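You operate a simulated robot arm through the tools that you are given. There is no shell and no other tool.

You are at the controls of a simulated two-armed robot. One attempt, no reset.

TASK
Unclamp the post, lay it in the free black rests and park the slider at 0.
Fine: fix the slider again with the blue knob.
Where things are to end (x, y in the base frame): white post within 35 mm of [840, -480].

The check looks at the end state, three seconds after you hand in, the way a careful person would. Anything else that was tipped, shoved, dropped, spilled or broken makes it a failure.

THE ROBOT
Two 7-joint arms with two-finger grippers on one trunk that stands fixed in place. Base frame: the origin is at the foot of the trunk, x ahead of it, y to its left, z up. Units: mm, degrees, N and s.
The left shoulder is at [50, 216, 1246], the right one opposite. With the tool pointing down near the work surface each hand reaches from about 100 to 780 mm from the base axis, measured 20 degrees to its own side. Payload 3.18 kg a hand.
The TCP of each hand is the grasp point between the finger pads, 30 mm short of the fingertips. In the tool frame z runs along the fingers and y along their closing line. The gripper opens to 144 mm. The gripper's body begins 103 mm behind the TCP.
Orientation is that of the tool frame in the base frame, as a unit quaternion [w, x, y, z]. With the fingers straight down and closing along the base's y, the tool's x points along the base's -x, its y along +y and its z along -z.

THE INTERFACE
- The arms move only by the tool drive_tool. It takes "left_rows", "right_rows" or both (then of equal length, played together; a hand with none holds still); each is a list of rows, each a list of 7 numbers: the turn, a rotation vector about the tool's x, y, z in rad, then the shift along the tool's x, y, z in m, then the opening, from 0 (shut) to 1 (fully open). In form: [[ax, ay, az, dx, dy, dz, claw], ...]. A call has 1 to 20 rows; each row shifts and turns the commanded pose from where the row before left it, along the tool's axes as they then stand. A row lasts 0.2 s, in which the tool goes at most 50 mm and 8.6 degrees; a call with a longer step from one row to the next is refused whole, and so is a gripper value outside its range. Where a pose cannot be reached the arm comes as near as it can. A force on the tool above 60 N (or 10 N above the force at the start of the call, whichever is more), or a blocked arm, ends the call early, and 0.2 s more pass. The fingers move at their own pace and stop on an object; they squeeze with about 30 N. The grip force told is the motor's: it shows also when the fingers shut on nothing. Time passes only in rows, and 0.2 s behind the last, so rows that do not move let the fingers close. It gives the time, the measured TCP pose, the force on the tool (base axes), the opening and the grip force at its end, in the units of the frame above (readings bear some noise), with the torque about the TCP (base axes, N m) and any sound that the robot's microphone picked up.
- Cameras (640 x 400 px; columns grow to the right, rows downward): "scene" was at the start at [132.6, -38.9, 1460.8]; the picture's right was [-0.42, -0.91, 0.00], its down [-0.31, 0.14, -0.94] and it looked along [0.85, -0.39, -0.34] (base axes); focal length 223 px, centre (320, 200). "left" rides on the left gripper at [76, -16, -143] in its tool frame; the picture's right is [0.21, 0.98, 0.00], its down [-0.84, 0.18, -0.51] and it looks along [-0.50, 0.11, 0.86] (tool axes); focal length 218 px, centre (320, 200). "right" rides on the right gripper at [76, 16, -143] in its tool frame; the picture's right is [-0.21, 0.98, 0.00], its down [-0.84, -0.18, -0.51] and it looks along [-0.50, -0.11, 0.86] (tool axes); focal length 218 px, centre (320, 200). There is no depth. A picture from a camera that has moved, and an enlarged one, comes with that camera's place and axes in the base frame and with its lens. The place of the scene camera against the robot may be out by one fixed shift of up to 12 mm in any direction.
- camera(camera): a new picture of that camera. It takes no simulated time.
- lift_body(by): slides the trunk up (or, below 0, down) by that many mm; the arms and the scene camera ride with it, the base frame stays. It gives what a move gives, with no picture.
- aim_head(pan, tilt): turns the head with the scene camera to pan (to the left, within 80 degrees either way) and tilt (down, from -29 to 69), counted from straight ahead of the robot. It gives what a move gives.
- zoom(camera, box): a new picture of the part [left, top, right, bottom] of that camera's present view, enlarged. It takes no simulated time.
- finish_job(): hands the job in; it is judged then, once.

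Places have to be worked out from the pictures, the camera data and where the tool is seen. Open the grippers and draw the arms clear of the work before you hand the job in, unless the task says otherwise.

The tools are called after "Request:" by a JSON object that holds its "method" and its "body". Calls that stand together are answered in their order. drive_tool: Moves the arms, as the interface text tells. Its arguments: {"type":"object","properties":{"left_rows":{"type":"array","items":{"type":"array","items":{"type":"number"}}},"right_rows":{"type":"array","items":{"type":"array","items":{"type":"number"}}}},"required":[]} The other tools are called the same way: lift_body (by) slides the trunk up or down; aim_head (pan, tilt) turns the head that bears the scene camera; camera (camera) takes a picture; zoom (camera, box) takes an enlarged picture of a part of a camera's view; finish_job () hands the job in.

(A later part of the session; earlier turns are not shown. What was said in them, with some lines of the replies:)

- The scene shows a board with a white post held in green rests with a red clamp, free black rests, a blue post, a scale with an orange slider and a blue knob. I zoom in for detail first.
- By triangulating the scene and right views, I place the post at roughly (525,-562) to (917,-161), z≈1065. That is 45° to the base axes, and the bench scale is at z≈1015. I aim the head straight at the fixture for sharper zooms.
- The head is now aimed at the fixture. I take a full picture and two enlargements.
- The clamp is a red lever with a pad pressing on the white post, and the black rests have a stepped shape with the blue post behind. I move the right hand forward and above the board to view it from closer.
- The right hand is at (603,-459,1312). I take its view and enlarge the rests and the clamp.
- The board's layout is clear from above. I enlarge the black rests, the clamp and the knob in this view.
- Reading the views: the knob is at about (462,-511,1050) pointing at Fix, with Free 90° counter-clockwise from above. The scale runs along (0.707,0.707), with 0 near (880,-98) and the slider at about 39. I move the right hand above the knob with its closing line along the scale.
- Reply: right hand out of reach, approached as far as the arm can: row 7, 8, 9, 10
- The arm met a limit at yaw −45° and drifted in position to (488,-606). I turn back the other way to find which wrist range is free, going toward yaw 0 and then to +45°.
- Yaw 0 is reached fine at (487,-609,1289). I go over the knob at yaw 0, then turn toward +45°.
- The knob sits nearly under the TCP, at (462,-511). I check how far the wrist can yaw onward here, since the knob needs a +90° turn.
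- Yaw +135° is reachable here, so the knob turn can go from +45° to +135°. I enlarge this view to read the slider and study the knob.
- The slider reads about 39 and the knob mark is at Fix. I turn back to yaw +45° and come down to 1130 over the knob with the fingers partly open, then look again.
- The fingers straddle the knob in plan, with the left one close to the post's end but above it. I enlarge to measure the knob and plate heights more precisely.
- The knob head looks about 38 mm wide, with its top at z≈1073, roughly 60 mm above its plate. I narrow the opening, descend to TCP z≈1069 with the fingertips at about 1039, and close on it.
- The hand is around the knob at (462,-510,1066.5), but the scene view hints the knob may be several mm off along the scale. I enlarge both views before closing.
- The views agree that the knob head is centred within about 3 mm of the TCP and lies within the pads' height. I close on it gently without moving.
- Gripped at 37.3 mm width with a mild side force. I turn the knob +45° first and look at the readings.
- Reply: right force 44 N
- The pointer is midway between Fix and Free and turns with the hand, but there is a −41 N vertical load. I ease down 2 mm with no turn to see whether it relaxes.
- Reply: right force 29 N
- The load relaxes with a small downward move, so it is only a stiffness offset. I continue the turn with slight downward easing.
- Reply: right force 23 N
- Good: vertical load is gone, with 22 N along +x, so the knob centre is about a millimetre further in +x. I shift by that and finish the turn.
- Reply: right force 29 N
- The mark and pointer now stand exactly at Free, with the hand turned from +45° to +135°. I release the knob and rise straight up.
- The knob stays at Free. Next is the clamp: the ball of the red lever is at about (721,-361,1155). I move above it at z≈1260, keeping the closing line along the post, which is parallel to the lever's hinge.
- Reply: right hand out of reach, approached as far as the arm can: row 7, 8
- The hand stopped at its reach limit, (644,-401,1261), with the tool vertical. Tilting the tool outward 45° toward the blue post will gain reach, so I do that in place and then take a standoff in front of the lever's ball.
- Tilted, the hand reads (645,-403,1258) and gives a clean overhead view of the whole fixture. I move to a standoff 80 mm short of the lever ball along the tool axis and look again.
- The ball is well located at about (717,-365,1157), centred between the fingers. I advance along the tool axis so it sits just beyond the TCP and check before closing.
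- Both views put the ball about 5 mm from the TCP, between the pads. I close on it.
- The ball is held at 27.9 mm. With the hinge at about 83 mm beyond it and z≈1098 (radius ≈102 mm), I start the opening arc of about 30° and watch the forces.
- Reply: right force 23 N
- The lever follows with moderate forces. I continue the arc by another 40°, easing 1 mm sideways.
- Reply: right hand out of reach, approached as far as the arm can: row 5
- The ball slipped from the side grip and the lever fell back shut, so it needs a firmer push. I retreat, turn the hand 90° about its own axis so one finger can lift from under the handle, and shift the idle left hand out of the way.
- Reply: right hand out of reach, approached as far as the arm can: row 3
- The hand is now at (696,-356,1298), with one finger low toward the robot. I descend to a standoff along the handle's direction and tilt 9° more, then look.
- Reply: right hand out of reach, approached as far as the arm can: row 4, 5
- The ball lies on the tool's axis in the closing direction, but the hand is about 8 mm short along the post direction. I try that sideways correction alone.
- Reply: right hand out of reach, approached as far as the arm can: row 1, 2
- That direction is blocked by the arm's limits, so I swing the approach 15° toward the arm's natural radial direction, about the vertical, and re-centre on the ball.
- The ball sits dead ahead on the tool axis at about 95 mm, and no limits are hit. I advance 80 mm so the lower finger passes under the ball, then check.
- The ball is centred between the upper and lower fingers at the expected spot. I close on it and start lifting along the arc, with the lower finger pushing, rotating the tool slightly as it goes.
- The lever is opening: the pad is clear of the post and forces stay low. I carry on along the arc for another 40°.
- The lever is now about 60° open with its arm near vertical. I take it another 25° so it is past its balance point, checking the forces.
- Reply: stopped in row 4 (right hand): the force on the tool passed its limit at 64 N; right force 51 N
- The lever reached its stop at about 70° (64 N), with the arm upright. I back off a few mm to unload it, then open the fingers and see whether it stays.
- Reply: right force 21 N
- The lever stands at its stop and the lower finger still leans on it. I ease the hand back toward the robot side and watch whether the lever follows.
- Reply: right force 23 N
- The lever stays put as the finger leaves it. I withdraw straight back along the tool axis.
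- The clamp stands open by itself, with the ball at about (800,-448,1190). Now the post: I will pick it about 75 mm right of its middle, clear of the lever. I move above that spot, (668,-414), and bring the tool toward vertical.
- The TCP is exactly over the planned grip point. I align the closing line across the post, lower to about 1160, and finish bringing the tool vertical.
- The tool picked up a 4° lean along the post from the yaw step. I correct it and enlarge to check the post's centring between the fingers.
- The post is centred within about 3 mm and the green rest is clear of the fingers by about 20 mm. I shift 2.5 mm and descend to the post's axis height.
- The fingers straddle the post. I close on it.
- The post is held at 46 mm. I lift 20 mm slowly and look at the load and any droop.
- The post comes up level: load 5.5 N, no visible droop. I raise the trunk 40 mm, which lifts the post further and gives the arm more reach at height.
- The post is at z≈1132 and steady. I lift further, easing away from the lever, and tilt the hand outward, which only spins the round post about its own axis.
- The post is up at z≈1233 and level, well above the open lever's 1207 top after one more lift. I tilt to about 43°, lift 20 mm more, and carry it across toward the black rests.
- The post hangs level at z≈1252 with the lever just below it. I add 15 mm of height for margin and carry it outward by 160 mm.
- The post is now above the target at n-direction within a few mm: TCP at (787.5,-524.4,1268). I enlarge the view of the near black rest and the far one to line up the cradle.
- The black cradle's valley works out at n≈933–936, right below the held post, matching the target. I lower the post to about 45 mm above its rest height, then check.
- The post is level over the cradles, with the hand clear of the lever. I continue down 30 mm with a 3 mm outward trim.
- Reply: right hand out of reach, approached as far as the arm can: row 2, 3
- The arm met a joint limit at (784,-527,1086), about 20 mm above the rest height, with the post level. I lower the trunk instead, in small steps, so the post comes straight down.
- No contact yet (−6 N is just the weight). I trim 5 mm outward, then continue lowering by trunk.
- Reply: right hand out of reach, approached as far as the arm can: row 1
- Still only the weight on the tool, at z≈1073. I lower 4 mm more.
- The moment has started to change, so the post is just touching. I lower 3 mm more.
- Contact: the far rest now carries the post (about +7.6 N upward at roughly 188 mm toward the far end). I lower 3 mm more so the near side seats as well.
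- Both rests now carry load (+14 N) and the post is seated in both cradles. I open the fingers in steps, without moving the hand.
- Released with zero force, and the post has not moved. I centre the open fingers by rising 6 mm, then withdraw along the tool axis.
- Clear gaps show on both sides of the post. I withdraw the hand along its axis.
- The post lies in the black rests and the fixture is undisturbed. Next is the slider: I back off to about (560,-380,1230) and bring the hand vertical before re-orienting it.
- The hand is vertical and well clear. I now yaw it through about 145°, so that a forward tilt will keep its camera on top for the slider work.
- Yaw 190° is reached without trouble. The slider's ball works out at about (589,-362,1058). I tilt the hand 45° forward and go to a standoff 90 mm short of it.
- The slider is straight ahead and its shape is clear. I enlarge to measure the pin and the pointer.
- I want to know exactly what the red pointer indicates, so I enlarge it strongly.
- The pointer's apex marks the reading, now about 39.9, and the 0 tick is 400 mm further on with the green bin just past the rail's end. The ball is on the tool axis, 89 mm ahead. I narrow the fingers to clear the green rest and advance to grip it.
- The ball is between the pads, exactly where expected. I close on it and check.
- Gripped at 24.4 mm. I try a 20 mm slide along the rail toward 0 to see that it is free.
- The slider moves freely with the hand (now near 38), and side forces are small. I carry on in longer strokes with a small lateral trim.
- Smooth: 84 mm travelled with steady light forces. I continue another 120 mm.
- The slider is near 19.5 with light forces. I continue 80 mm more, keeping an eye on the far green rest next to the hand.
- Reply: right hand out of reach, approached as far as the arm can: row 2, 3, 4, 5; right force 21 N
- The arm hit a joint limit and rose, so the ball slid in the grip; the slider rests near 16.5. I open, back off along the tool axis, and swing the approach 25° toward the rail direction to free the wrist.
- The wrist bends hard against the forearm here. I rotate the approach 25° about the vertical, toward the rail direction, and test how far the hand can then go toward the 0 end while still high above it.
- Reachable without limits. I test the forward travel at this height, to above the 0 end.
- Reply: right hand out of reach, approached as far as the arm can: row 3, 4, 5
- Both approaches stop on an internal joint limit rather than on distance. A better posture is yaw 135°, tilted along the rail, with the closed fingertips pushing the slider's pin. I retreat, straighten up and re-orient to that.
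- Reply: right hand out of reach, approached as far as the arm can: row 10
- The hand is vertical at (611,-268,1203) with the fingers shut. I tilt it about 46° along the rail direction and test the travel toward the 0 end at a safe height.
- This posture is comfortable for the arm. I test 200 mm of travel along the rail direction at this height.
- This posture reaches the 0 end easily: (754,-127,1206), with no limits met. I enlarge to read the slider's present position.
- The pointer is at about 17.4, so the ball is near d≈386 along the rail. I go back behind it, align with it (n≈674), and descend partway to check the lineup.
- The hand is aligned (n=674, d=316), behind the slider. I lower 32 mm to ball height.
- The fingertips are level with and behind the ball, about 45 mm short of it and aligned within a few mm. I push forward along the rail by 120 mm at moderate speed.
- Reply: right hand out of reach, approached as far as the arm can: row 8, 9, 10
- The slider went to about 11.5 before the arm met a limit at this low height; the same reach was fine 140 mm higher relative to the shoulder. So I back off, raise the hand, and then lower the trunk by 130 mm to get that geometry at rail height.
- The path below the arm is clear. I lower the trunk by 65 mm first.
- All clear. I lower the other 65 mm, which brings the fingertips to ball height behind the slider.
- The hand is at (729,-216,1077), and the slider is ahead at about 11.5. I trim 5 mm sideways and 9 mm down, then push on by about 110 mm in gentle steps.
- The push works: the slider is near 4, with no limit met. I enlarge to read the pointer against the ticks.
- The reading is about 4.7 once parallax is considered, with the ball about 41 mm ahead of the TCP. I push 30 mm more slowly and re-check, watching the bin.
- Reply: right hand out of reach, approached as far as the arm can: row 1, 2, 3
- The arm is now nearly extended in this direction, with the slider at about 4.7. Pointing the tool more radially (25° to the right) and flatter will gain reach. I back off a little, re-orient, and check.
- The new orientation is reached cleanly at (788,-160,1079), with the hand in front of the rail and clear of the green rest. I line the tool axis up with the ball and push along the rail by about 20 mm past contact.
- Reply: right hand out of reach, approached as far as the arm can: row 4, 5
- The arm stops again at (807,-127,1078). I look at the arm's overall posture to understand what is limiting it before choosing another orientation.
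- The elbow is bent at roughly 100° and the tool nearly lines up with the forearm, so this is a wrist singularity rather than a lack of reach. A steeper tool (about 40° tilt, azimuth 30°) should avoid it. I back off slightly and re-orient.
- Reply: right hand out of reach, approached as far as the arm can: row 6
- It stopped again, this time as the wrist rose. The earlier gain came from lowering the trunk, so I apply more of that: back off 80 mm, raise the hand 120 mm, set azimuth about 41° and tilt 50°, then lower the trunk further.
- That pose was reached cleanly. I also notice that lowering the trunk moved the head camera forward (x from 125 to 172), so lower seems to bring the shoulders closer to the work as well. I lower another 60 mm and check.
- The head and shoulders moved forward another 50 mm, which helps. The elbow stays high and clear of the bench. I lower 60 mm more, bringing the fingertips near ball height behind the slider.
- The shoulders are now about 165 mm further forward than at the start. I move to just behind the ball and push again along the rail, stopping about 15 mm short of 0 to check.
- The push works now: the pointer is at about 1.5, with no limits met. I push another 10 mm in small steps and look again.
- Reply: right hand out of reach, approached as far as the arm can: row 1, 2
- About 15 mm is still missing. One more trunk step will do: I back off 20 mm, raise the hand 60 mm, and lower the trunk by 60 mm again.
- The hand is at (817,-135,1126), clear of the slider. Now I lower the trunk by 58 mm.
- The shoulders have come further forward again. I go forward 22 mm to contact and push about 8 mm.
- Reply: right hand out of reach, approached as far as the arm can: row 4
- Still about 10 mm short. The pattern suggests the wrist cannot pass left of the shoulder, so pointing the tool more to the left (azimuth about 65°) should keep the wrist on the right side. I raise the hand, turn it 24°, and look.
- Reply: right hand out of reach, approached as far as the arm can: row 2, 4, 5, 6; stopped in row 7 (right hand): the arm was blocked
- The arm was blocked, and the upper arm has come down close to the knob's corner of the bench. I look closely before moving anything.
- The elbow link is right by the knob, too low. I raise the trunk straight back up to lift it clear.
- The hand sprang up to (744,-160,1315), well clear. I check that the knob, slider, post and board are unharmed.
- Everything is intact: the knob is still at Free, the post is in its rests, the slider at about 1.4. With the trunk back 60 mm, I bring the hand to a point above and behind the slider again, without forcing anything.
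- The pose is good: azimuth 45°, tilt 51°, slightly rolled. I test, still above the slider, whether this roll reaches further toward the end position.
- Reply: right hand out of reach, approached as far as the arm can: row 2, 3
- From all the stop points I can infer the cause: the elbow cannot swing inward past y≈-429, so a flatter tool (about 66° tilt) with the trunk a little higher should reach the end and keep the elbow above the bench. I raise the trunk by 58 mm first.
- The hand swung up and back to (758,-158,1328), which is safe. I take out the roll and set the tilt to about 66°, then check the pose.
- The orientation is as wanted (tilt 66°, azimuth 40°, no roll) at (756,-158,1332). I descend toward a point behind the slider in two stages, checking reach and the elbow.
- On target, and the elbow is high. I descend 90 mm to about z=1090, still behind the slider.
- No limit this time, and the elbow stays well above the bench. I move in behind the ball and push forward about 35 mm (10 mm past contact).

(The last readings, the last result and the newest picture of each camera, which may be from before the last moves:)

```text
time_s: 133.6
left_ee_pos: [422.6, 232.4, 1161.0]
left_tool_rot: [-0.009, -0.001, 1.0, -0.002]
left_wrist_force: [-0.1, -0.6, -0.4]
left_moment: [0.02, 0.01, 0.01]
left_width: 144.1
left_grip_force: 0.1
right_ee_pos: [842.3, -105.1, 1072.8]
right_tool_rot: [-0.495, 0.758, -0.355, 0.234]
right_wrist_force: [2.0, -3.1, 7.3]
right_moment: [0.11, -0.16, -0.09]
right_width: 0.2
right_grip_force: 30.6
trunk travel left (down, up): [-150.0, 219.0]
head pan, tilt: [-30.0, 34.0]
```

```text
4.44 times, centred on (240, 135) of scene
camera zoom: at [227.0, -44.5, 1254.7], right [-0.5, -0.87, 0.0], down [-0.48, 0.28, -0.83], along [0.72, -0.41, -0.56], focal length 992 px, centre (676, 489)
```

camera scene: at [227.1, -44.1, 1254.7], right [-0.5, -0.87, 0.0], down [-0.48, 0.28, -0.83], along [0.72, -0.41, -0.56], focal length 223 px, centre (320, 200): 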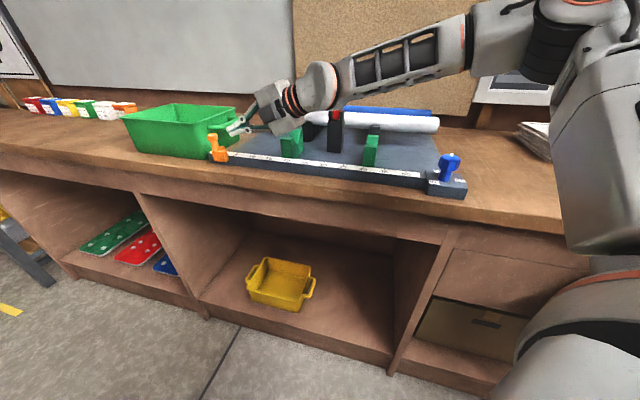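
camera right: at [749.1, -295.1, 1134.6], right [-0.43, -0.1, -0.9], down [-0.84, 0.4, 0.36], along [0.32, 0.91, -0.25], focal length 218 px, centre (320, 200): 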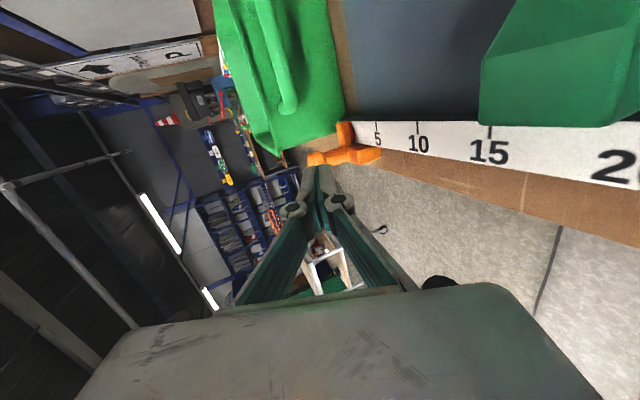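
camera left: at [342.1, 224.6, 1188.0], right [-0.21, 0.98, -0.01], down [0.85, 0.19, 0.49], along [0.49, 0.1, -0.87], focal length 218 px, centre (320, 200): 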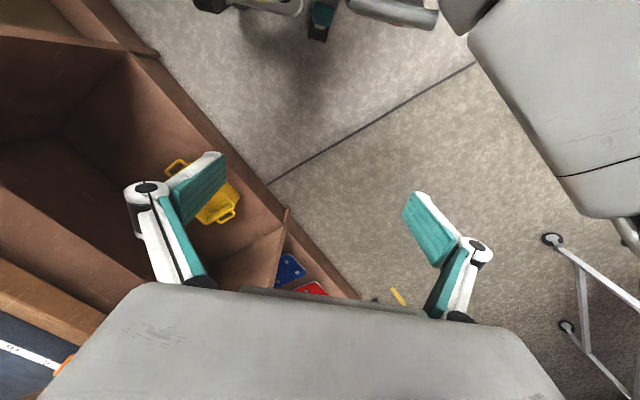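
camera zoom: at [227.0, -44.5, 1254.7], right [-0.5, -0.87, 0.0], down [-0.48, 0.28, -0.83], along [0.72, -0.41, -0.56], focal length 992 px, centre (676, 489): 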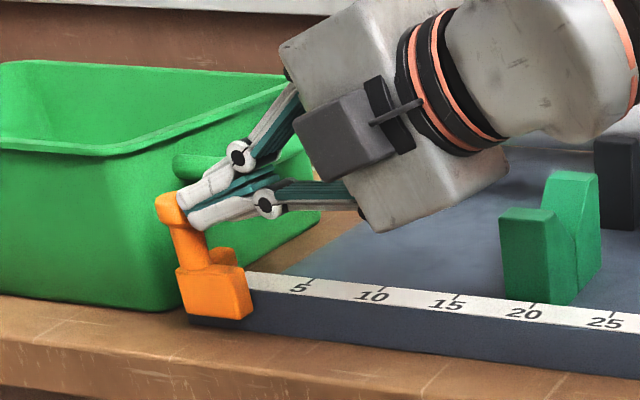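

Excellent: the slider is at the 0 mark within a millimetre or two. I back off and rise to view the pointer with less parallax before any final touch.

Request:
{"method": "drive_tool", "body": {"right_rows": [[0, 0, 0, 0.0027, 0.0121, -0.0273, 0], [0, 0, 0, 0, -0.0413, -0.018, 0], [0, 0, 0, 0, -0.0413, -0.018, 0], [0, 0, 0, 0, 0, 0, 0]]}}

Request:
{"method": "zoom", "body": {"camera": "right", "box": [330, 80, 430, 142]}}

Request:
{"method": "zoom", "body": {"camera": "scene", "box": [190, 110, 270, 165]}}

```text
time_s: 134.6
left_ee_pos: [423.2, 232.2, 1160.6]
left_tool_rot: [-0.01, -0.001, 1.0, -0.002]
left_wrist_force: [-0.2, 0.1, -0.1]
left_moment: [-0.01, 0.02, 0.01]
left_width: 144.0
left_grip_force: 0.1
right_ee_pos: [819.1, -124.9, 1163.4]
right_tool_rot: [-0.493, 0.759, -0.355, 0.234]
right_wrist_force: [0.1, -0.5, 0.3]
right_moment: [0.01, 0.0, 0.01]
right_width: 0.0
right_grip_force: 29.7
trunk travel left (down, up): [-150.0, 219.0]
head pan, tilt: [-30.0, 34.0]
```

```text
6.40 times, centred on (380, 111) of right
camera zoom: at [763.0, -272.0, 1206.5], right [-0.44, -0.1, -0.9], down [-0.84, 0.4, 0.37], along [0.32, 0.91, -0.25], focal length 1397 px, centre (-64, 770)
```

zoom: 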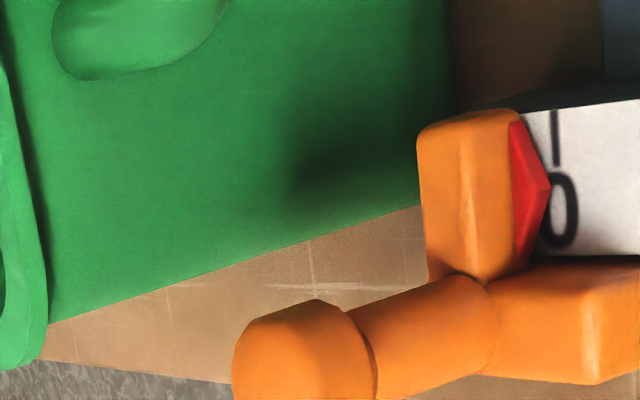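

```text
7.27 times, centred on (230, 138) of scene
camera zoom: at [228.3, -44.1, 1254.2], right [-0.5, -0.87, 0.0], down [-0.48, 0.28, -0.83], along [0.72, -0.41, -0.56], focal length 1623 px, centre (974, 654)
```

zoom: 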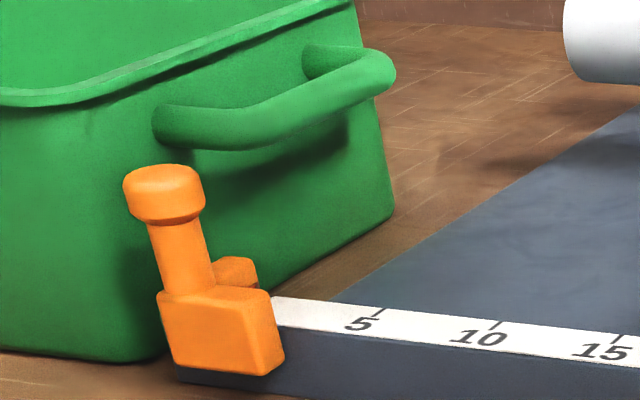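

Two views with different parallax agree: the pointer is 1.5 mm short of the 0 tick. I repeat the same approach exactly and add a 1.6 mm nudge.

Request:
{"method": "drive_tool", "body": {"right_rows": [[0, 0, 0, 0, 0.0413, 0.018, 0], [0, 0, 0, 0, 0.0413, 0.018, 0], [0, 0, 0, -0.00135, -0.00605, 0.01365, 0], [0, 0, 0, -0.00135, -0.00605, 0.01365, 0], [0, 0, 0, -0.00014, -0.00064, 0.00145, 0], [0, 0, 0, 0, 0, 0, 0]]}}

Request:
{"method": "zoom", "body": {"camera": "right", "box": [290, 95, 410, 170]}}

```text
time_s: 136.0
left_ee_pos: [423.4, 231.0, 1162.4]
left_tool_rot: [-0.01, -0.001, 1.0, -0.002]
left_wrist_force: [-0.8, -0.5, -0.4]
left_moment: [-0.02, -0.01, 0.02]
left_width: 144.1
left_grip_force: 0.0
right_ee_pos: [843.2, -103.6, 1073.5]
right_tool_rot: [-0.494, 0.759, -0.354, 0.234]
right_wrist_force: [0.5, -1.9, 4.9]
right_moment: [0.09, -0.06, -0.01]
right_width: 0.0
right_grip_force: 30.1
trunk travel left (down, up): [-150.0, 219.0]
head pan, tilt: [-30.0, 34.0]
```

```text
5.33 times, centred on (350, 132) of right
camera zoom: at [786.7, -251.9, 1117.3], right [-0.43, -0.09, -0.9], down [-0.84, 0.4, 0.36], along [0.32, 0.91, -0.25], focal length 1164 px, centre (160, 560)
```

zoom: 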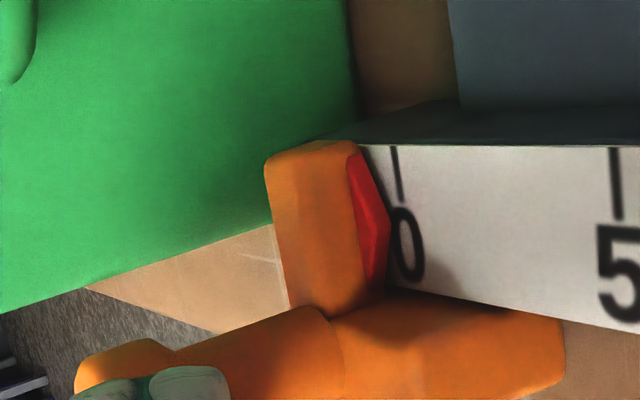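

The pointer apex now coincides with the 0 tick within about half a millimetre. I withdraw straight back and up, away from the slider.

Request:
{"method": "drive_tool", "body": {"right_rows": [[0, 0, 0, 0.0027, 0.0121, -0.0273, 0], [0, 0, 0, 0, -0.0413, -0.018, 0], [0, 0, 0, 0, -0.0413, -0.018, 0], [0, 0, 0, -0.0022, -0.02, -0.035, 0], [0, 0, 0, -0.0022, -0.02, -0.035, 0], [0, 0, 0, -0.0022, -0.02, -0.035, 0], [0, 0, 0, 0, 0, 0, 0]]}}

Request:
{"method": "camera", "body": {"camera": "right"}}

Request:
{"method": "camera", "body": {"camera": "scene"}}

```text
time_s: 137.6
left_ee_pos: [424.0, 231.5, 1160.3]
left_tool_rot: [-0.011, -0.001, 1.0, -0.002]
left_wrist_force: [0.3, 0.1, 0.1]
left_moment: [-0.02, 0.03, 0.01]
left_width: 143.9
left_grip_force: 0.0
right_ee_pos: [764.8, -162.8, 1258.9]
right_tool_rot: [-0.493, 0.76, -0.355, 0.232]
right_wrist_force: [0.5, 0.6, -0.5]
right_moment: [0.02, -0.01, 0.02]
right_width: 0.3
right_grip_force: 29.6
trunk travel left (down, up): [-150.0, 219.0]
head pan, tilt: [-30.0, 34.0]
```

```text
taken
camera right: at [708.8, -310.7, 1302.9], right [-0.44, -0.09, -0.89], down [-0.84, 0.4, 0.37], along [0.32, 0.91, -0.25], focal length 218 px, centre (320, 200)
```

right: 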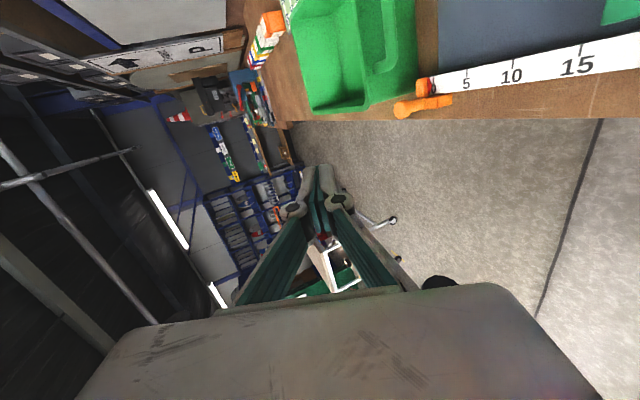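

```text
taken
camera scene: at [228.9, -44.6, 1253.9], right [-0.5, -0.87, 0.0], down [-0.49, 0.28, -0.83], along [0.72, -0.41, -0.56], focal length 223 px, centre (320, 200)
```

scene: 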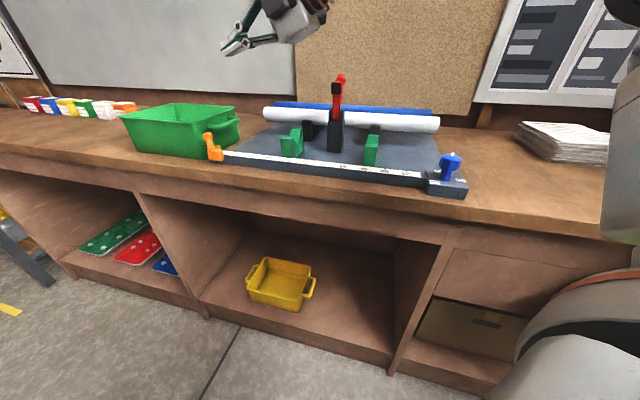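

Clear of the fixture. I check the pointer once more from this higher viewpoint.

Request:
{"method": "zoom", "body": {"camera": "right", "box": [390, 60, 480, 125]}}

```text
6.15 times, centred on (435, 92) of right
camera zoom: at [708.8, -310.7, 1302.9], right [-0.44, -0.09, -0.89], down [-0.84, 0.4, 0.37], along [0.32, 0.91, -0.25], focal length 1343 px, centre (-388, 862)
```

zoom: 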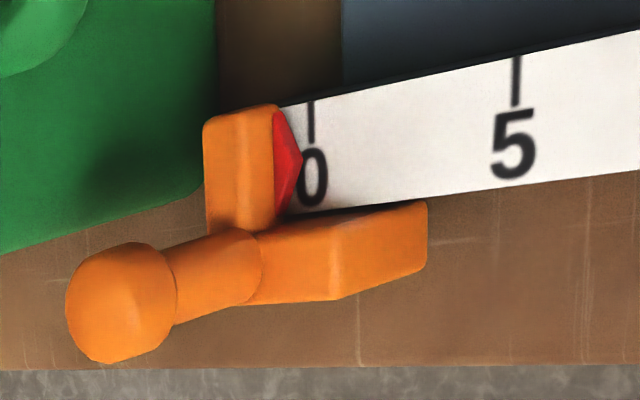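

The pointer reads 0 within about half a millimetre. Now I raise the trunk back to its starting height for the knob work.

Request:
{"method": "lift_body", "body": {"by": 90}}

Request:
{"method": "lift_body", "body": {"by": 85}}

Request:
{"method": "camera", "body": {"camera": "scene"}}

```text
time_s: 138.8
left_ee_pos: [424.1, 231.5, 1250.0]
left_tool_rot: [-0.012, -0.001, 1.0, -0.002]
left_wrist_force: [0.4, -0.1, 0.4]
left_moment: [0.02, 0.07, -0.02]
left_width: 144.1
left_grip_force: 0.0
right_ee_pos: [762.8, -164.5, 1346.2]
right_tool_rot: [-0.494, 0.759, -0.355, 0.231]
right_wrist_force: [0.2, -0.4, 0.0]
right_moment: [-0.03, -0.01, 0.01]
right_width: 0.2
right_grip_force: 29.8
trunk travel left (down, up): [-240.0, 129.0]
head pan, tilt: [-30.0, 34.0]
```

```text
time_s: 140.0
left_ee_pos: [423.4, 232.2, 1336.8]
left_tool_rot: [-0.01, -0.001, 1.0, -0.002]
left_wrist_force: [0.6, -0.6, 0.6]
left_moment: [0.02, 0.03, 0.01]
left_width: 144.1
left_grip_force: 0.0
right_ee_pos: [763.5, -165.1, 1433.8]
right_tool_rot: [-0.494, 0.759, -0.354, 0.233]
right_wrist_force: [-0.5, 0.6, -1.1]
right_moment: [0.03, -0.01, 0.04]
right_width: 0.0
right_grip_force: 30.0
trunk travel left (down, up): [-325.0, 44.0]
head pan, tilt: [-30.0, 34.0]
```

```text
taken
camera scene: at [125.1, -44.3, 1438.3], right [-0.5, -0.87, 0.0], down [-0.48, 0.28, -0.83], along [0.72, -0.41, -0.56], focal length 223 px, centre (320, 200)
```

scene: 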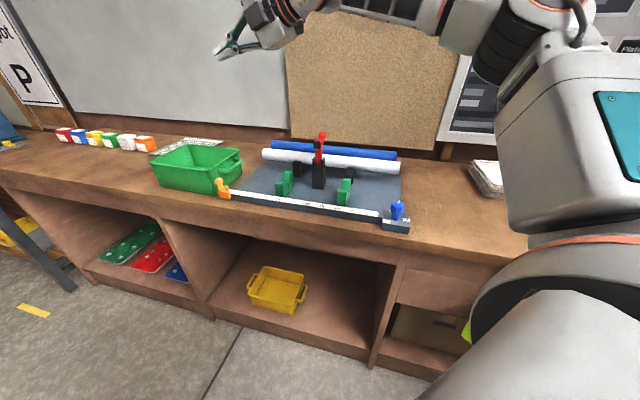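

The trunk is back at its starting height and everything on the bench is in order. I bring the right hand back to about (560,-380,1260) and turn it vertical, above open space, on the way to the knob.

Request:
{"method": "drive_tool", "body": {"right_rows": [[0, 0, 0, 0.0044, 0.0347, -0.0248, 0], [0, 0, 0, 0.0044, 0.0347, -0.0248, 0], [0, 0, 0, 0.0044, 0.0347, -0.0248, 0], [0, 0, 0, 0.0044, 0.0347, -0.0248, 0], [0, 0, 0, 0.0044, 0.0347, -0.0248, 0], [0, 0, 0, 0.0044, 0.0347, -0.0248, 0], [0, 0, 0, 0.0044, 0.0347, -0.0248, 0], [0, 0, 0, 0.0044, 0.0347, -0.0248, 0], [-0.1283, 0, 0, 0, 0, 0, 0.2], [-0.1283, 0, 0, 0, 0, 0, 0.39], [-0.1283, 0, 0, 0, 0, 0, 0.39], [-0.1283, 0, 0, 0, 0, 0, 0.39], [-0.1283, 0, 0, 0, 0, 0, 0.39], [-0.1283, 0, 0, 0, 0, 0, 0.39], [-0.1283, 0, 0, 0, 0, 0, 0.39], [-0.1283, 0, 0, 0, 0, 0, 0.39], [-0.1283, 0, 0, 0, 0, 0, 0.39], [0, 0, 0, 0, 0, 0, 0.39]]}}

Request:
{"method": "camera", "body": {"camera": "right"}}

Request:
{"method": "camera", "body": {"camera": "scene"}}

```text
time_s: 143.8
left_ee_pos: [422.3, 233.0, 1336.4]
left_tool_rot: [-0.009, -0.001, 1.0, -0.002]
left_wrist_force: [0.7, -0.3, -0.2]
left_moment: [0.03, -0.04, -0.01]
left_width: 144.1
left_grip_force: 0.1
right_ee_pos: [560.6, -379.3, 1261.5]
right_tool_rot: [0.001, 0.906, -0.424, 0.003]
right_wrist_force: [0.5, -0.4, 0.7]
right_moment: [-0.01, -0.04, 0.0]
right_width: 56.3
right_grip_force: 0.1
trunk travel left (down, up): [-325.0, 44.0]
head pan, tilt: [-30.0, 34.0]
```

```text
taken
camera right: at [596.5, -450.4, 1405.6], right [-0.89, -0.47, 0.0], down [-0.4, 0.76, 0.5], along [-0.23, 0.45, -0.86], focal length 218 px, centre (320, 200)
```

right: 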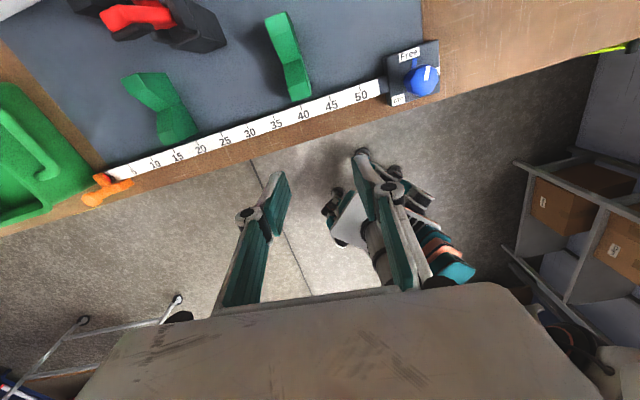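

```text
taken
camera scene: at [123.7, -44.2, 1438.6], right [-0.5, -0.87, 0.0], down [-0.48, 0.28, -0.83], along [0.72, -0.41, -0.56], focal length 223 px, centre (320, 200)
```

scene: 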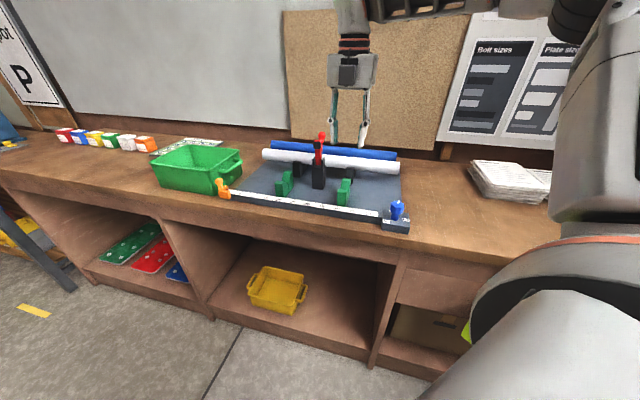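

The hand is vertical at yaw 130°. I move over the knob, trim the yaw to 135°, and descend to z≈1130.

Request:
{"method": "drive_tool", "body": {"right_rows": [[0, 0, 0, 0.0093, 0.0389, 0, 0.39], [0, 0, 0, 0.0093, 0.0389, 0, 0.39], [0, 0, 0, 0.0093, 0.0389, 0, 0.39], [0, 0, 0, 0.0094, 0.0389, 0, 0.39], [0, 0, -0.092, 0, 0, 0, 0.39], [0, 0, 0, 0, 0, 0.033, 0.39], [0, 0, 0, 0, 0, 0.033, 0.39], [0, 0, 0, 0, 0, 0.033, 0.39], [0, 0, 0, 0, 0, 0.033, 0.39], [0, 0, 0, 0, 0, 0, 0.39]]}}

Request:
{"method": "zoom", "body": {"camera": "right", "box": [220, 90, 420, 215]}}

Request:
{"method": "zoom", "body": {"camera": "scene", "box": [340, 150, 440, 240]}}

```text
time_s: 146.0
left_ee_pos: [422.7, 232.1, 1335.8]
left_tool_rot: [-0.009, -0.001, 1.0, -0.002]
left_wrist_force: [-0.1, 0.1, 0.2]
left_moment: [-0.02, -0.03, 0.01]
left_width: 144.0
left_grip_force: 0.2
right_ee_pos: [462.6, -512.2, 1126.7]
right_tool_rot: [0.0, 0.924, -0.382, 0.003]
right_wrist_force: [0.0, -0.1, 0.1]
right_moment: [-0.04, 0.0, -0.02]
right_width: 56.4
right_grip_force: 0.0
trunk travel left (down, up): [-325.0, 44.0]
head pan, tilt: [-30.0, 34.0]
```

```text
3.20 times, centred on (320, 152) of right
camera zoom: at [504.8, -578.5, 1271.4], right [-0.84, -0.55, 0.0], down [-0.47, 0.72, 0.5], along [-0.27, 0.42, -0.86], focal length 698 px, centre (320, 352)
```

zoom: 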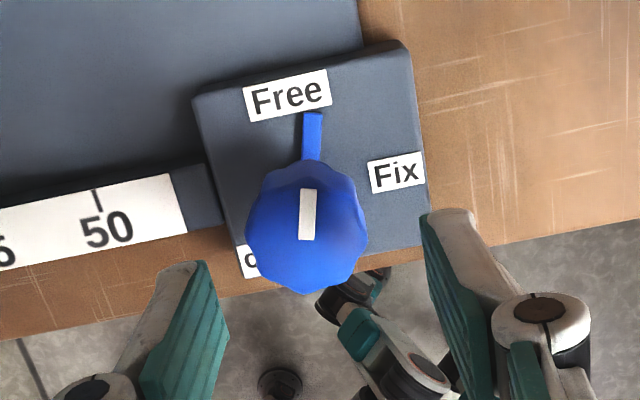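

```text
4.44 times, centred on (390, 195) of scene
camera zoom: at [124.2, -43.7, 1438.6], right [-0.5, -0.87, 0.0], down [-0.48, 0.28, -0.83], along [0.72, -0.41, -0.56], focal length 992 px, centre (9, 222)
```

zoom: 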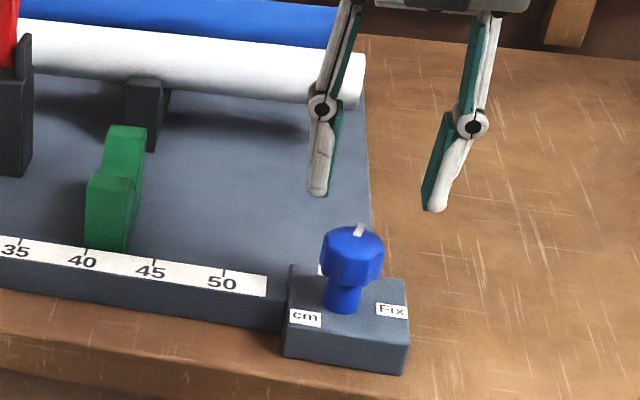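

The knob's centre is about 3 mm toward the rail from the TCP. I correct that and descend to TCP z≈1067.

Request:
{"method": "drive_tool", "body": {"right_rows": [[0, 0, 0, 0, -0.0035, 0, 0.39], [0, 0, 0, 0, 0, 0.02, 0.39], [0, 0, 0, 0, 0, 0.02, 0.39], [0, 0, 0, 0, 0, 0.02, 0.39], [0, 0, 0, 0, 0, 0, 0.39]]}}

Request:
{"method": "zoom", "body": {"camera": "right", "box": [240, 110, 400, 210]}}

```text
time_s: 147.2
left_ee_pos: [423.2, 232.1, 1336.8]
left_tool_rot: [-0.01, -0.001, 1.0, -0.003]
left_wrist_force: [-1.0, -0.1, 0.5]
left_moment: [-0.01, -0.02, 0.0]
left_width: 144.0
left_grip_force: 0.1
right_ee_pos: [469.3, -508.5, 1067.4]
right_tool_rot: [0.001, 0.924, -0.382, 0.002]
right_wrist_force: [-0.5, 0.1, 0.0]
right_moment: [-0.01, -0.03, 0.02]
right_width: 56.2
right_grip_force: 0.0
trunk travel left (down, up): [-325.0, 44.0]
head pan, tilt: [-30.0, 34.0]
```

```text
4.00 times, centred on (320, 160) of right
camera zoom: at [512.2, -574.4, 1212.6], right [-0.84, -0.54, 0.0], down [-0.47, 0.72, 0.5], along [-0.27, 0.42, -0.86], focal length 873 px, centre (320, 360)
```

zoom: 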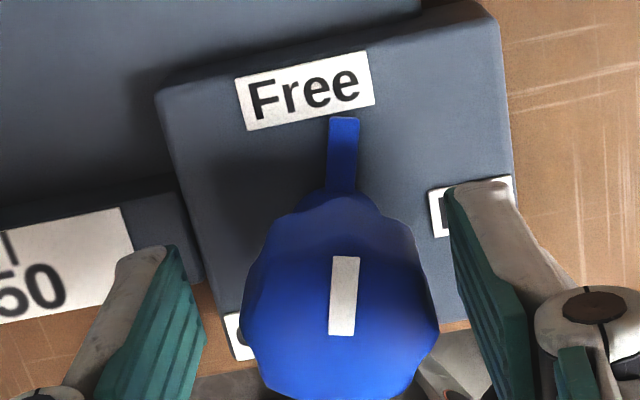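

I'm about 3.5 mm too far toward the rail now (gap left 38 px, right 13 px). I shift back, then close on the knob.

Request:
{"method": "drive_tool", "body": {"right_rows": [[0, 0, 0, 0, 0.0035, 0, 0.39], [0, 0, 0, 0, 0, 0, 0.32], [0, 0, 0, 0, 0, 0, 0.25], [0, 0, 0, 0, 0, 0, 0.2], [0, 0, 0, 0, 0, 0, 0.2]]}}

Request:
{"method": "zoom", "body": {"camera": "right", "box": [240, 110, 400, 210]}}

```text
time_s: 148.4
left_ee_pos: [423.6, 232.6, 1336.0]
left_tool_rot: [-0.011, -0.001, 1.0, -0.003]
left_wrist_force: [0.2, 0.4, -0.9]
left_moment: [-0.01, 0.01, -0.02]
left_width: 143.8
left_grip_force: 0.2
right_ee_pos: [468.3, -509.0, 1067.9]
right_tool_rot: [0.0, 0.924, -0.382, 0.002]
right_wrist_force: [3.4, 5.8, -2.9]
right_moment: [0.33, -0.14, -0.04]
right_width: 37.5
right_grip_force: 44.8
trunk travel left (down, up): [-325.0, 44.0]
head pan, tilt: [-30.0, 34.0]
```

```text
4.00 times, centred on (320, 160) of right
camera zoom: at [509.7, -576.1, 1212.6], right [-0.84, -0.55, 0.0], down [-0.47, 0.72, 0.5], along [-0.27, 0.42, -0.86], focal length 873 px, centre (320, 360)
```

zoom: 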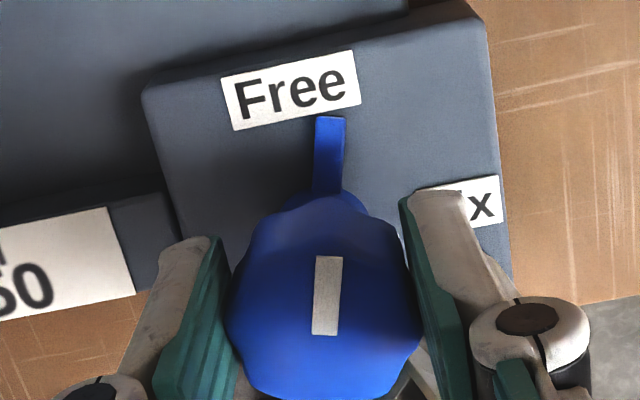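

Gripped at 37.5 mm. I turn the knob clockwise toward Fix, half way first, and check loads.

Request:
{"method": "drive_tool", "body": {"right_rows": [[0, 0, 0.1, 0, 0, 0, 0.2], [0, 0, 0.1, 0, 0, 0, 0.2], [0, 0, 0.1, 0, 0, 0, 0.2], [0, 0, 0.1, 0, 0, 0, 0.2], [0, 0, 0.1, 0, 0, 0, 0.2], [0, 0, 0.1, 0, 0, 0, 0.2]]}}

Request:
{"method": "zoom", "body": {"camera": "right", "box": [240, 110, 400, 210]}}

```text
time_s: 149.8
left_ee_pos: [423.3, 231.3, 1336.8]
left_tool_rot: [-0.01, -0.001, 1.0, -0.002]
left_wrist_force: [-0.4, -0.6, -0.3]
left_moment: [0.02, -0.02, -0.01]
left_width: 143.9
left_grip_force: 0.0
right_ee_pos: [466.4, -510.8, 1068.8]
right_tool_rot: [0.0, 0.77, -0.638, 0.004]
right_wrist_force: [4.5, -8.9, 6.8]
right_moment: [-1.39, -0.28, -0.03]
right_width: 37.2
right_grip_force: 45.1
trunk travel left (down, up): [-325.0, 44.0]
head pan, tilt: [-30.0, 34.0]
```

```text
4.00 times, centred on (320, 160) of right
camera zoom: at [462.9, -589.3, 1212.6], right [-1.0, 0.02, -0.01], down [0.02, 0.86, 0.5], along [0.02, 0.5, -0.86], focal length 873 px, centre (320, 360)
```

zoom: 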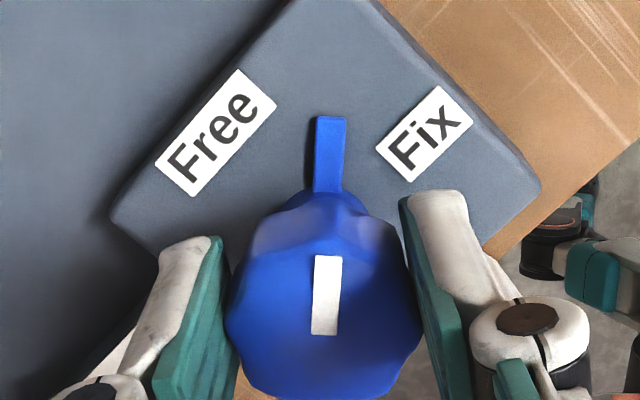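

The pointer turns with the hand and loads are small. I continue 0.8 rad toward Fix.

Request:
{"method": "drive_tool", "body": {"right_rows": [[0, 0, 0.1, 0, 0, 0, 0.2], [0, 0, 0.1, 0, 0, 0, 0.2], [0, 0, 0.1, 0, 0, 0, 0.2], [0, 0, 0.1, 0, 0, 0, 0.2], [0, 0, 0.1, 0, 0, 0, 0.2], [0, 0, 0.1, 0, 0, 0, 0.2], [0, 0, 0.1, 0, 0, 0, 0.2], [0, 0, 0.1, 0, 0, 0, 0.2], [0, 0, 0, 0, 0, 0, 0.2]]}}

Request:
{"method": "zoom", "body": {"camera": "right", "box": [240, 110, 400, 210]}}

```text
time_s: 151.8
left_ee_pos: [421.7, 231.8, 1337.1]
left_tool_rot: [-0.008, -0.001, 1.0, -0.001]
left_wrist_force: [0.5, 0.7, -0.3]
left_moment: [0.01, -0.01, 0.01]
left_width: 144.1
left_grip_force: 0.1
right_ee_pos: [461.8, -508.1, 1068.8]
right_tool_rot: [0.002, -0.459, 0.888, -0.001]
right_wrist_force: [-10.3, -9.7, 18.5]
right_moment: [0.17, 0.04, 0.03]
right_width: 37.2
right_grip_force: 44.8
trunk travel left (down, up): [-325.0, 44.0]
head pan, tilt: [-30.0, 34.0]
```

```text
4.00 times, centred on (320, 160) of right
camera zoom: at [405.6, -562.6, 1211.8], right [-0.68, 0.73, 0.0], down [0.63, 0.58, 0.51], along [0.38, 0.34, -0.86], focal length 873 px, centre (320, 360)
```

zoom: 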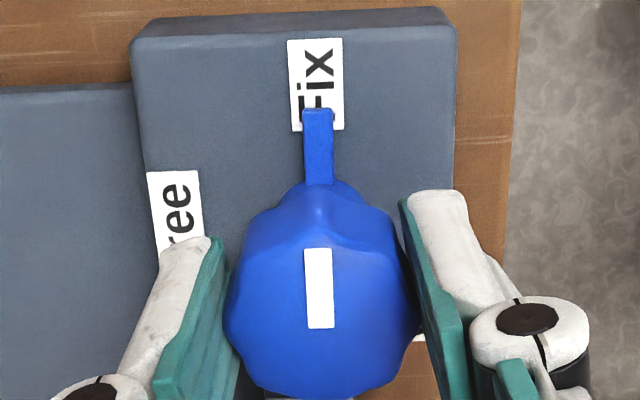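

The pointer is on the Fix label, within about 5° of its original position, and there is no stop torque yet. I turn a little further to match the original.

Request:
{"method": "drive_tool", "body": {"right_rows": [[0, 0, 0.04, 0.0005, 0.0003, 0.0, 0.2], [0, 0, 0.04, 0, 0, 0, 0.2], [0, 0, 0, 0, 0, 0, 0.2]]}}

Request:
{"method": "zoom", "body": {"camera": "right", "box": [240, 110, 400, 210]}}

```text
time_s: 152.6
left_ee_pos: [422.9, 231.9, 1338.0]
left_tool_rot: [-0.009, -0.002, 1.0, -0.002]
left_wrist_force: [0.6, -0.2, 0.2]
left_moment: [-0.01, 0.01, -0.03]
left_width: 143.9
left_grip_force: 0.1
right_ee_pos: [464.0, -507.3, 1068.4]
right_tool_rot: [0.002, -0.425, 0.905, -0.002]
right_wrist_force: [-4.4, 4.8, 4.4]
right_moment: [0.42, -0.26, 0.84]
right_width: 37.5
right_grip_force: 45.2
trunk travel left (down, up): [-325.0, 44.0]
head pan, tilt: [-30.0, 34.0]
```

```text
4.00 times, centred on (320, 160) of right
camera zoom: at [402.4, -557.2, 1211.8], right [-0.62, 0.79, 0.0], down [0.68, 0.53, 0.51], along [0.4, 0.31, -0.86], focal length 873 px, centre (320, 360)
```

zoom: 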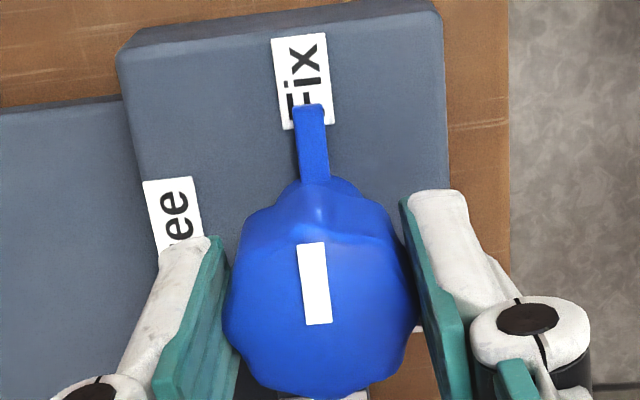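

The torque rose to 0.84 N·m and the pads began to slip, so the knob is hard against its Fix stop. I open the fingers without moving, then rise.

Request:
{"method": "drive_tool", "body": {"right_rows": [[0, 0, 0, 0, 0, 0, 0.39], [0, 0, 0, 0, 0, 0, 0.39], [0, 0, 0, 0, 0, -0.02, 0.39], [0, 0, 0, 0, 0, -0.04, 0.39], [0, 0, 0, 0, 0, -0.045, 0.39], [0, 0, 0, 0, 0, -0.045, 0.39], [0, 0, 0, 0, 0, 0, 0.39]]}}

Request:
{"method": "zoom", "body": {"camera": "right", "box": [270, 90, 370, 152]}}

Request:
{"method": "zoom", "body": {"camera": "scene", "box": [340, 150, 440, 240]}}

```text
time_s: 154.2
left_ee_pos: [423.8, 232.4, 1336.7]
left_tool_rot: [-0.011, 0.0, 1.0, -0.002]
left_wrist_force: [-0.1, -0.7, 0.4]
left_moment: [0.0, 0.0, 0.0]
left_width: 143.9
left_grip_force: 0.0
right_ee_pos: [463.9, -509.8, 1217.0]
right_tool_rot: [0.001, -0.425, 0.905, -0.001]
right_wrist_force: [0.1, 0.5, -0.9]
right_moment: [-0.02, 0.0, 0.01]
right_width: 55.9
right_grip_force: 0.0
trunk travel left (down, up): [-325.0, 44.0]
head pan, tilt: [-30.0, 34.0]
```

```text
6.40 times, centred on (320, 121) of right
camera zoom: at [402.4, -558.9, 1360.8], right [-0.62, 0.79, 0.0], down [0.68, 0.53, 0.51], along [0.4, 0.31, -0.86], focal length 1397 px, centre (320, 706)
```

zoom: 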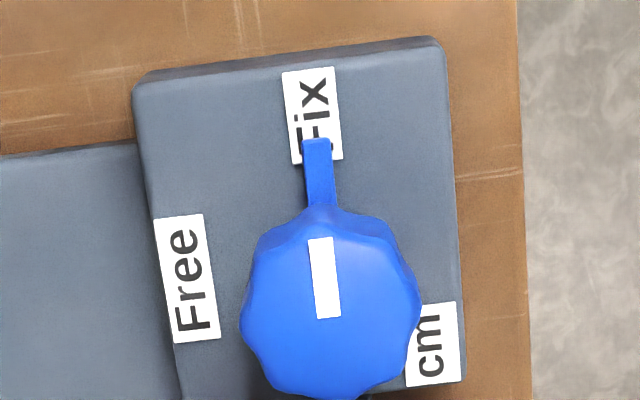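

```text
4.44 times, centred on (390, 195) of scene
camera zoom: at [125.0, -44.7, 1438.4], right [-0.5, -0.87, 0.0], down [-0.48, 0.28, -0.83], along [0.72, -0.41, -0.56], focal length 992 px, centre (9, 222)
```

zoom: 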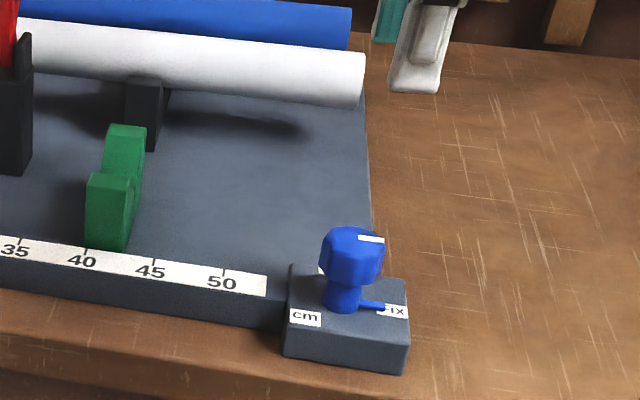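

The knob is back at Fix exactly as at the start. I raise the right hand, return it to its straight orientation, and take overview pictures to verify the post and slider.

Request:
{"method": "drive_tool", "body": {"right_rows": [[0, 0, 0, 0, 0, -0.045, 0.6], [0, 0, 0, 0, 0, -0.045, 1], [0, 0, 0, 0, 0, -0.045, 1], [0, 0, 0, 0, 0, -0.045, 1], [0, 0, 0.145, 0, 0, 0, 1], [0, 0, 0.145, 0, 0, 0, 1], [0, 0, 0.145, 0, 0, 0, 1], [0, 0, 0.145, 0, 0, 0, 1], [0, 0, 0.145, 0, 0, 0, 1], [0, 0, 0.145, 0, 0, 0, 1], [0, 0, 0, 0, 0, 0, 1]]}}

Request:
{"method": "camera", "body": {"camera": "right"}}

Request:
{"method": "camera", "body": {"camera": "scene"}}

```text
time_s: 156.6
left_ee_pos: [422.9, 231.8, 1337.6]
left_tool_rot: [-0.011, -0.001, 1.0, -0.001]
left_wrist_force: [0.5, -0.1, 0.3]
left_moment: [0.03, 0.03, -0.01]
left_width: 143.9
left_grip_force: 0.0
right_ee_pos: [464.4, -507.8, 1398.8]
right_tool_rot: [0.002, -0.002, 1.0, 0.0]
right_wrist_force: [0.6, 0.0, 0.8]
right_moment: [0.02, 0.01, -0.02]
right_width: 144.2
right_grip_force: 0.1
trunk travel left (down, up): [-325.0, 44.0]
head pan, tilt: [-30.0, 34.0]
```

```text
taken
camera right: at [386.9, -493.8, 1542.2], right [0.2, 0.98, 0.0], down [0.84, -0.17, 0.51], along [0.5, -0.1, -0.86], focal length 218 px, centre (320, 200)
```

right: 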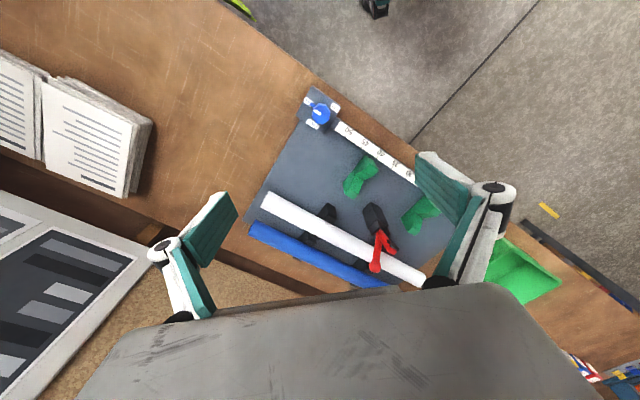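

```text
taken
camera scene: at [124.7, -44.3, 1438.5], right [-0.5, -0.87, 0.0], down [-0.48, 0.28, -0.83], along [0.72, -0.41, -0.56], focal length 223 px, centre (320, 200)
```

scene: 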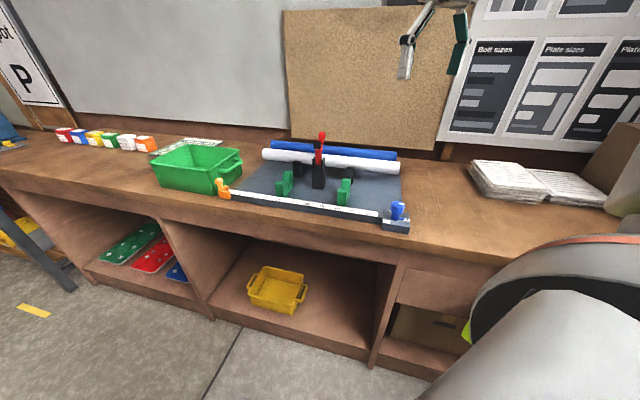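

By the right camera, the post's near end is at about (636,-682), which puts its centre near (834,-483), within about 7 mm of the target. I enlarge to verify both ends, the seating, and the slider and knob.

Request:
{"method": "zoom", "body": {"camera": "scene", "box": [200, 120, 420, 240]}}

Request:
{"method": "zoom", "body": {"camera": "right", "box": [240, 80, 460, 300]}}

Request:
{"method": "zoom", "body": {"camera": "scene", "box": [200, 165, 280, 215]}}

```text
2.91 times, centred on (310, 180) of scene
camera zoom: at [124.7, -44.3, 1438.5], right [-0.5, -0.87, 0.0], down [-0.48, 0.28, -0.83], along [0.72, -0.41, -0.56], focal length 649 px, centre (349, 258)
```

zoom: 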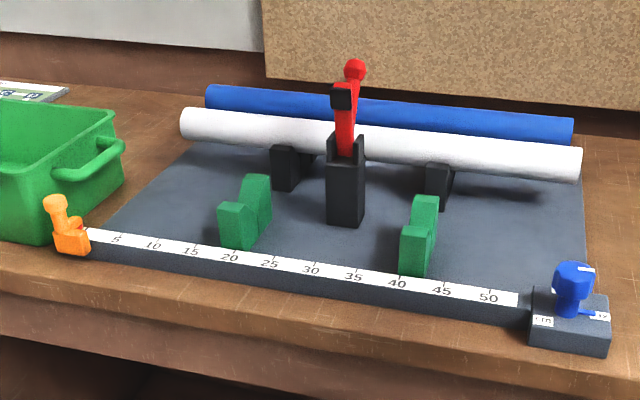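

```text
1.82 times, centred on (350, 190) of right
camera zoom: at [386.9, -493.8, 1542.2], right [0.2, 0.98, 0.0], down [0.84, -0.17, 0.51], along [0.5, -0.1, -0.86], focal length 397 px, centre (266, 218)
```

zoom: 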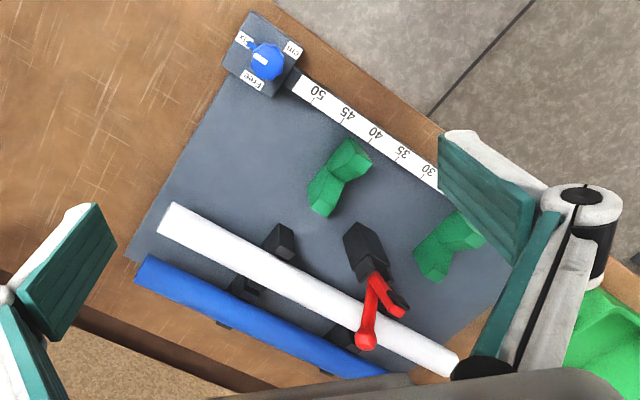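

```text
8.00 times, centred on (240, 190) of scene
camera zoom: at [124.7, -44.3, 1438.5], right [-0.5, -0.87, 0.0], down [-0.48, 0.28, -0.83], along [0.72, -0.41, -0.56], focal length 1785 px, centre (960, 280)
```

zoom: 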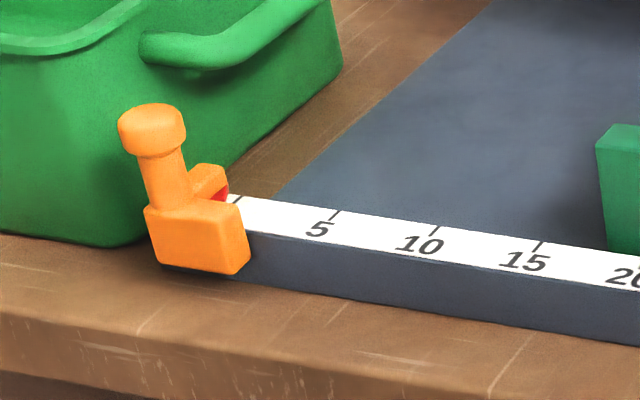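

All is as wanted: the post is seated in the black rests with its centre near (834,-486), the pointer at 0, the knob at Fix, the clamp open, and nothing else moved. I draw the right arm back to its starting place with the gripper open.

Request:
{"method": "drive_tool", "body": {"right_rows": [[0, 0, 0, 0.034, 0.018, -0.019, 1], [0, 0, 0, 0.034, 0.018, -0.019, 1], [0, 0, 0, 0.033, 0.018, -0.02, 1], [0, 0, 0, 0, 0, 0, 1], [0, 0, 0, 0, 0, 0, 1]]}}

Request:
{"method": "zoom", "body": {"camera": "scene", "box": [140, 110, 430, 240]}}

```text
time_s: 157.8
left_ee_pos: [423.7, 233.2, 1335.5]
left_tool_rot: [-0.009, -0.001, 1.0, -0.003]
left_wrist_force: [-0.3, -0.3, -0.1]
left_moment: [0.0, 0.0, 0.03]
left_width: 144.2
left_grip_force: 0.1
right_ee_pos: [361.8, -455.9, 1456.0]
right_tool_rot: [0.001, -0.004, 1.0, -0.002]
right_wrist_force: [-0.8, -0.1, 0.2]
right_moment: [-0.01, -0.04, 0.01]
right_width: 144.0
right_grip_force: 0.0
trunk travel left (down, up): [-325.0, 44.0]
head pan, tilt: [-30.0, 34.0]
```

```text
2.21 times, centred on (285, 175) of scene
camera zoom: at [123.9, -43.9, 1438.6], right [-0.5, -0.87, 0.0], down [-0.48, 0.28, -0.83], along [0.72, -0.41, -0.56], focal length 492 px, centre (397, 255)
```

zoom: 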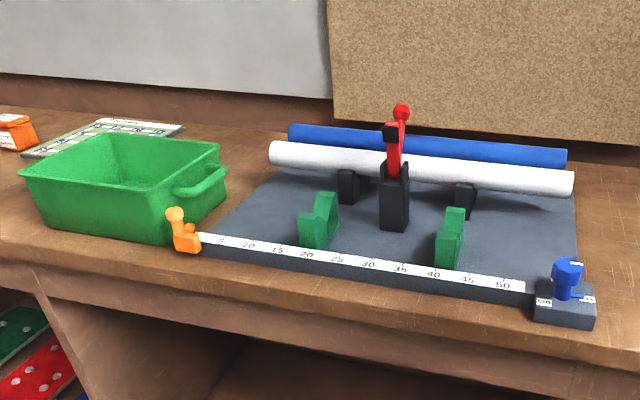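

Both arms are clear with the grippers open. The post rests in the black cradles, the slider is at 0, and the knob is at Fix. I hand the job in.

Request:
{"method": "finish_job", "body": {}}

```text
The job is handed in.
```

I unclamped the white post, laid it in the free black rests, parked the slider at 0 and turned the blue knob back to Fix. I've handed the job in; the check hasn't returned a verdict yet.

- **Post:** it sits in both black rests. From the camera views I put its centre near (834, -486), about 8 mm from the target of (840, -480) and inside the 35 mm limit. The clamp lever is left standing open.
- **Slider:** the pointer lines up with the 0 mark to within about half a millimetre. Several pushes stopped short because the right arm hit its joint limits.
- **Knob:** it turned until it met its Fix stop, and the pointer looks as it did at the start.
- **Possible contact:** while I was working on the slider, the robot reported the right arm blocked, with the elbow down beside the knob and bench edge. I raised the trunk at once and checked the pictures: nothing had been tipped or damaged. The knob was later about 7° off its Free mark, so the elbow may have brushed it, but I have since set it to Fix.

Both grippers are open and both arms are clear of the work. In the last pictures the blue post, green bin and books were in place.
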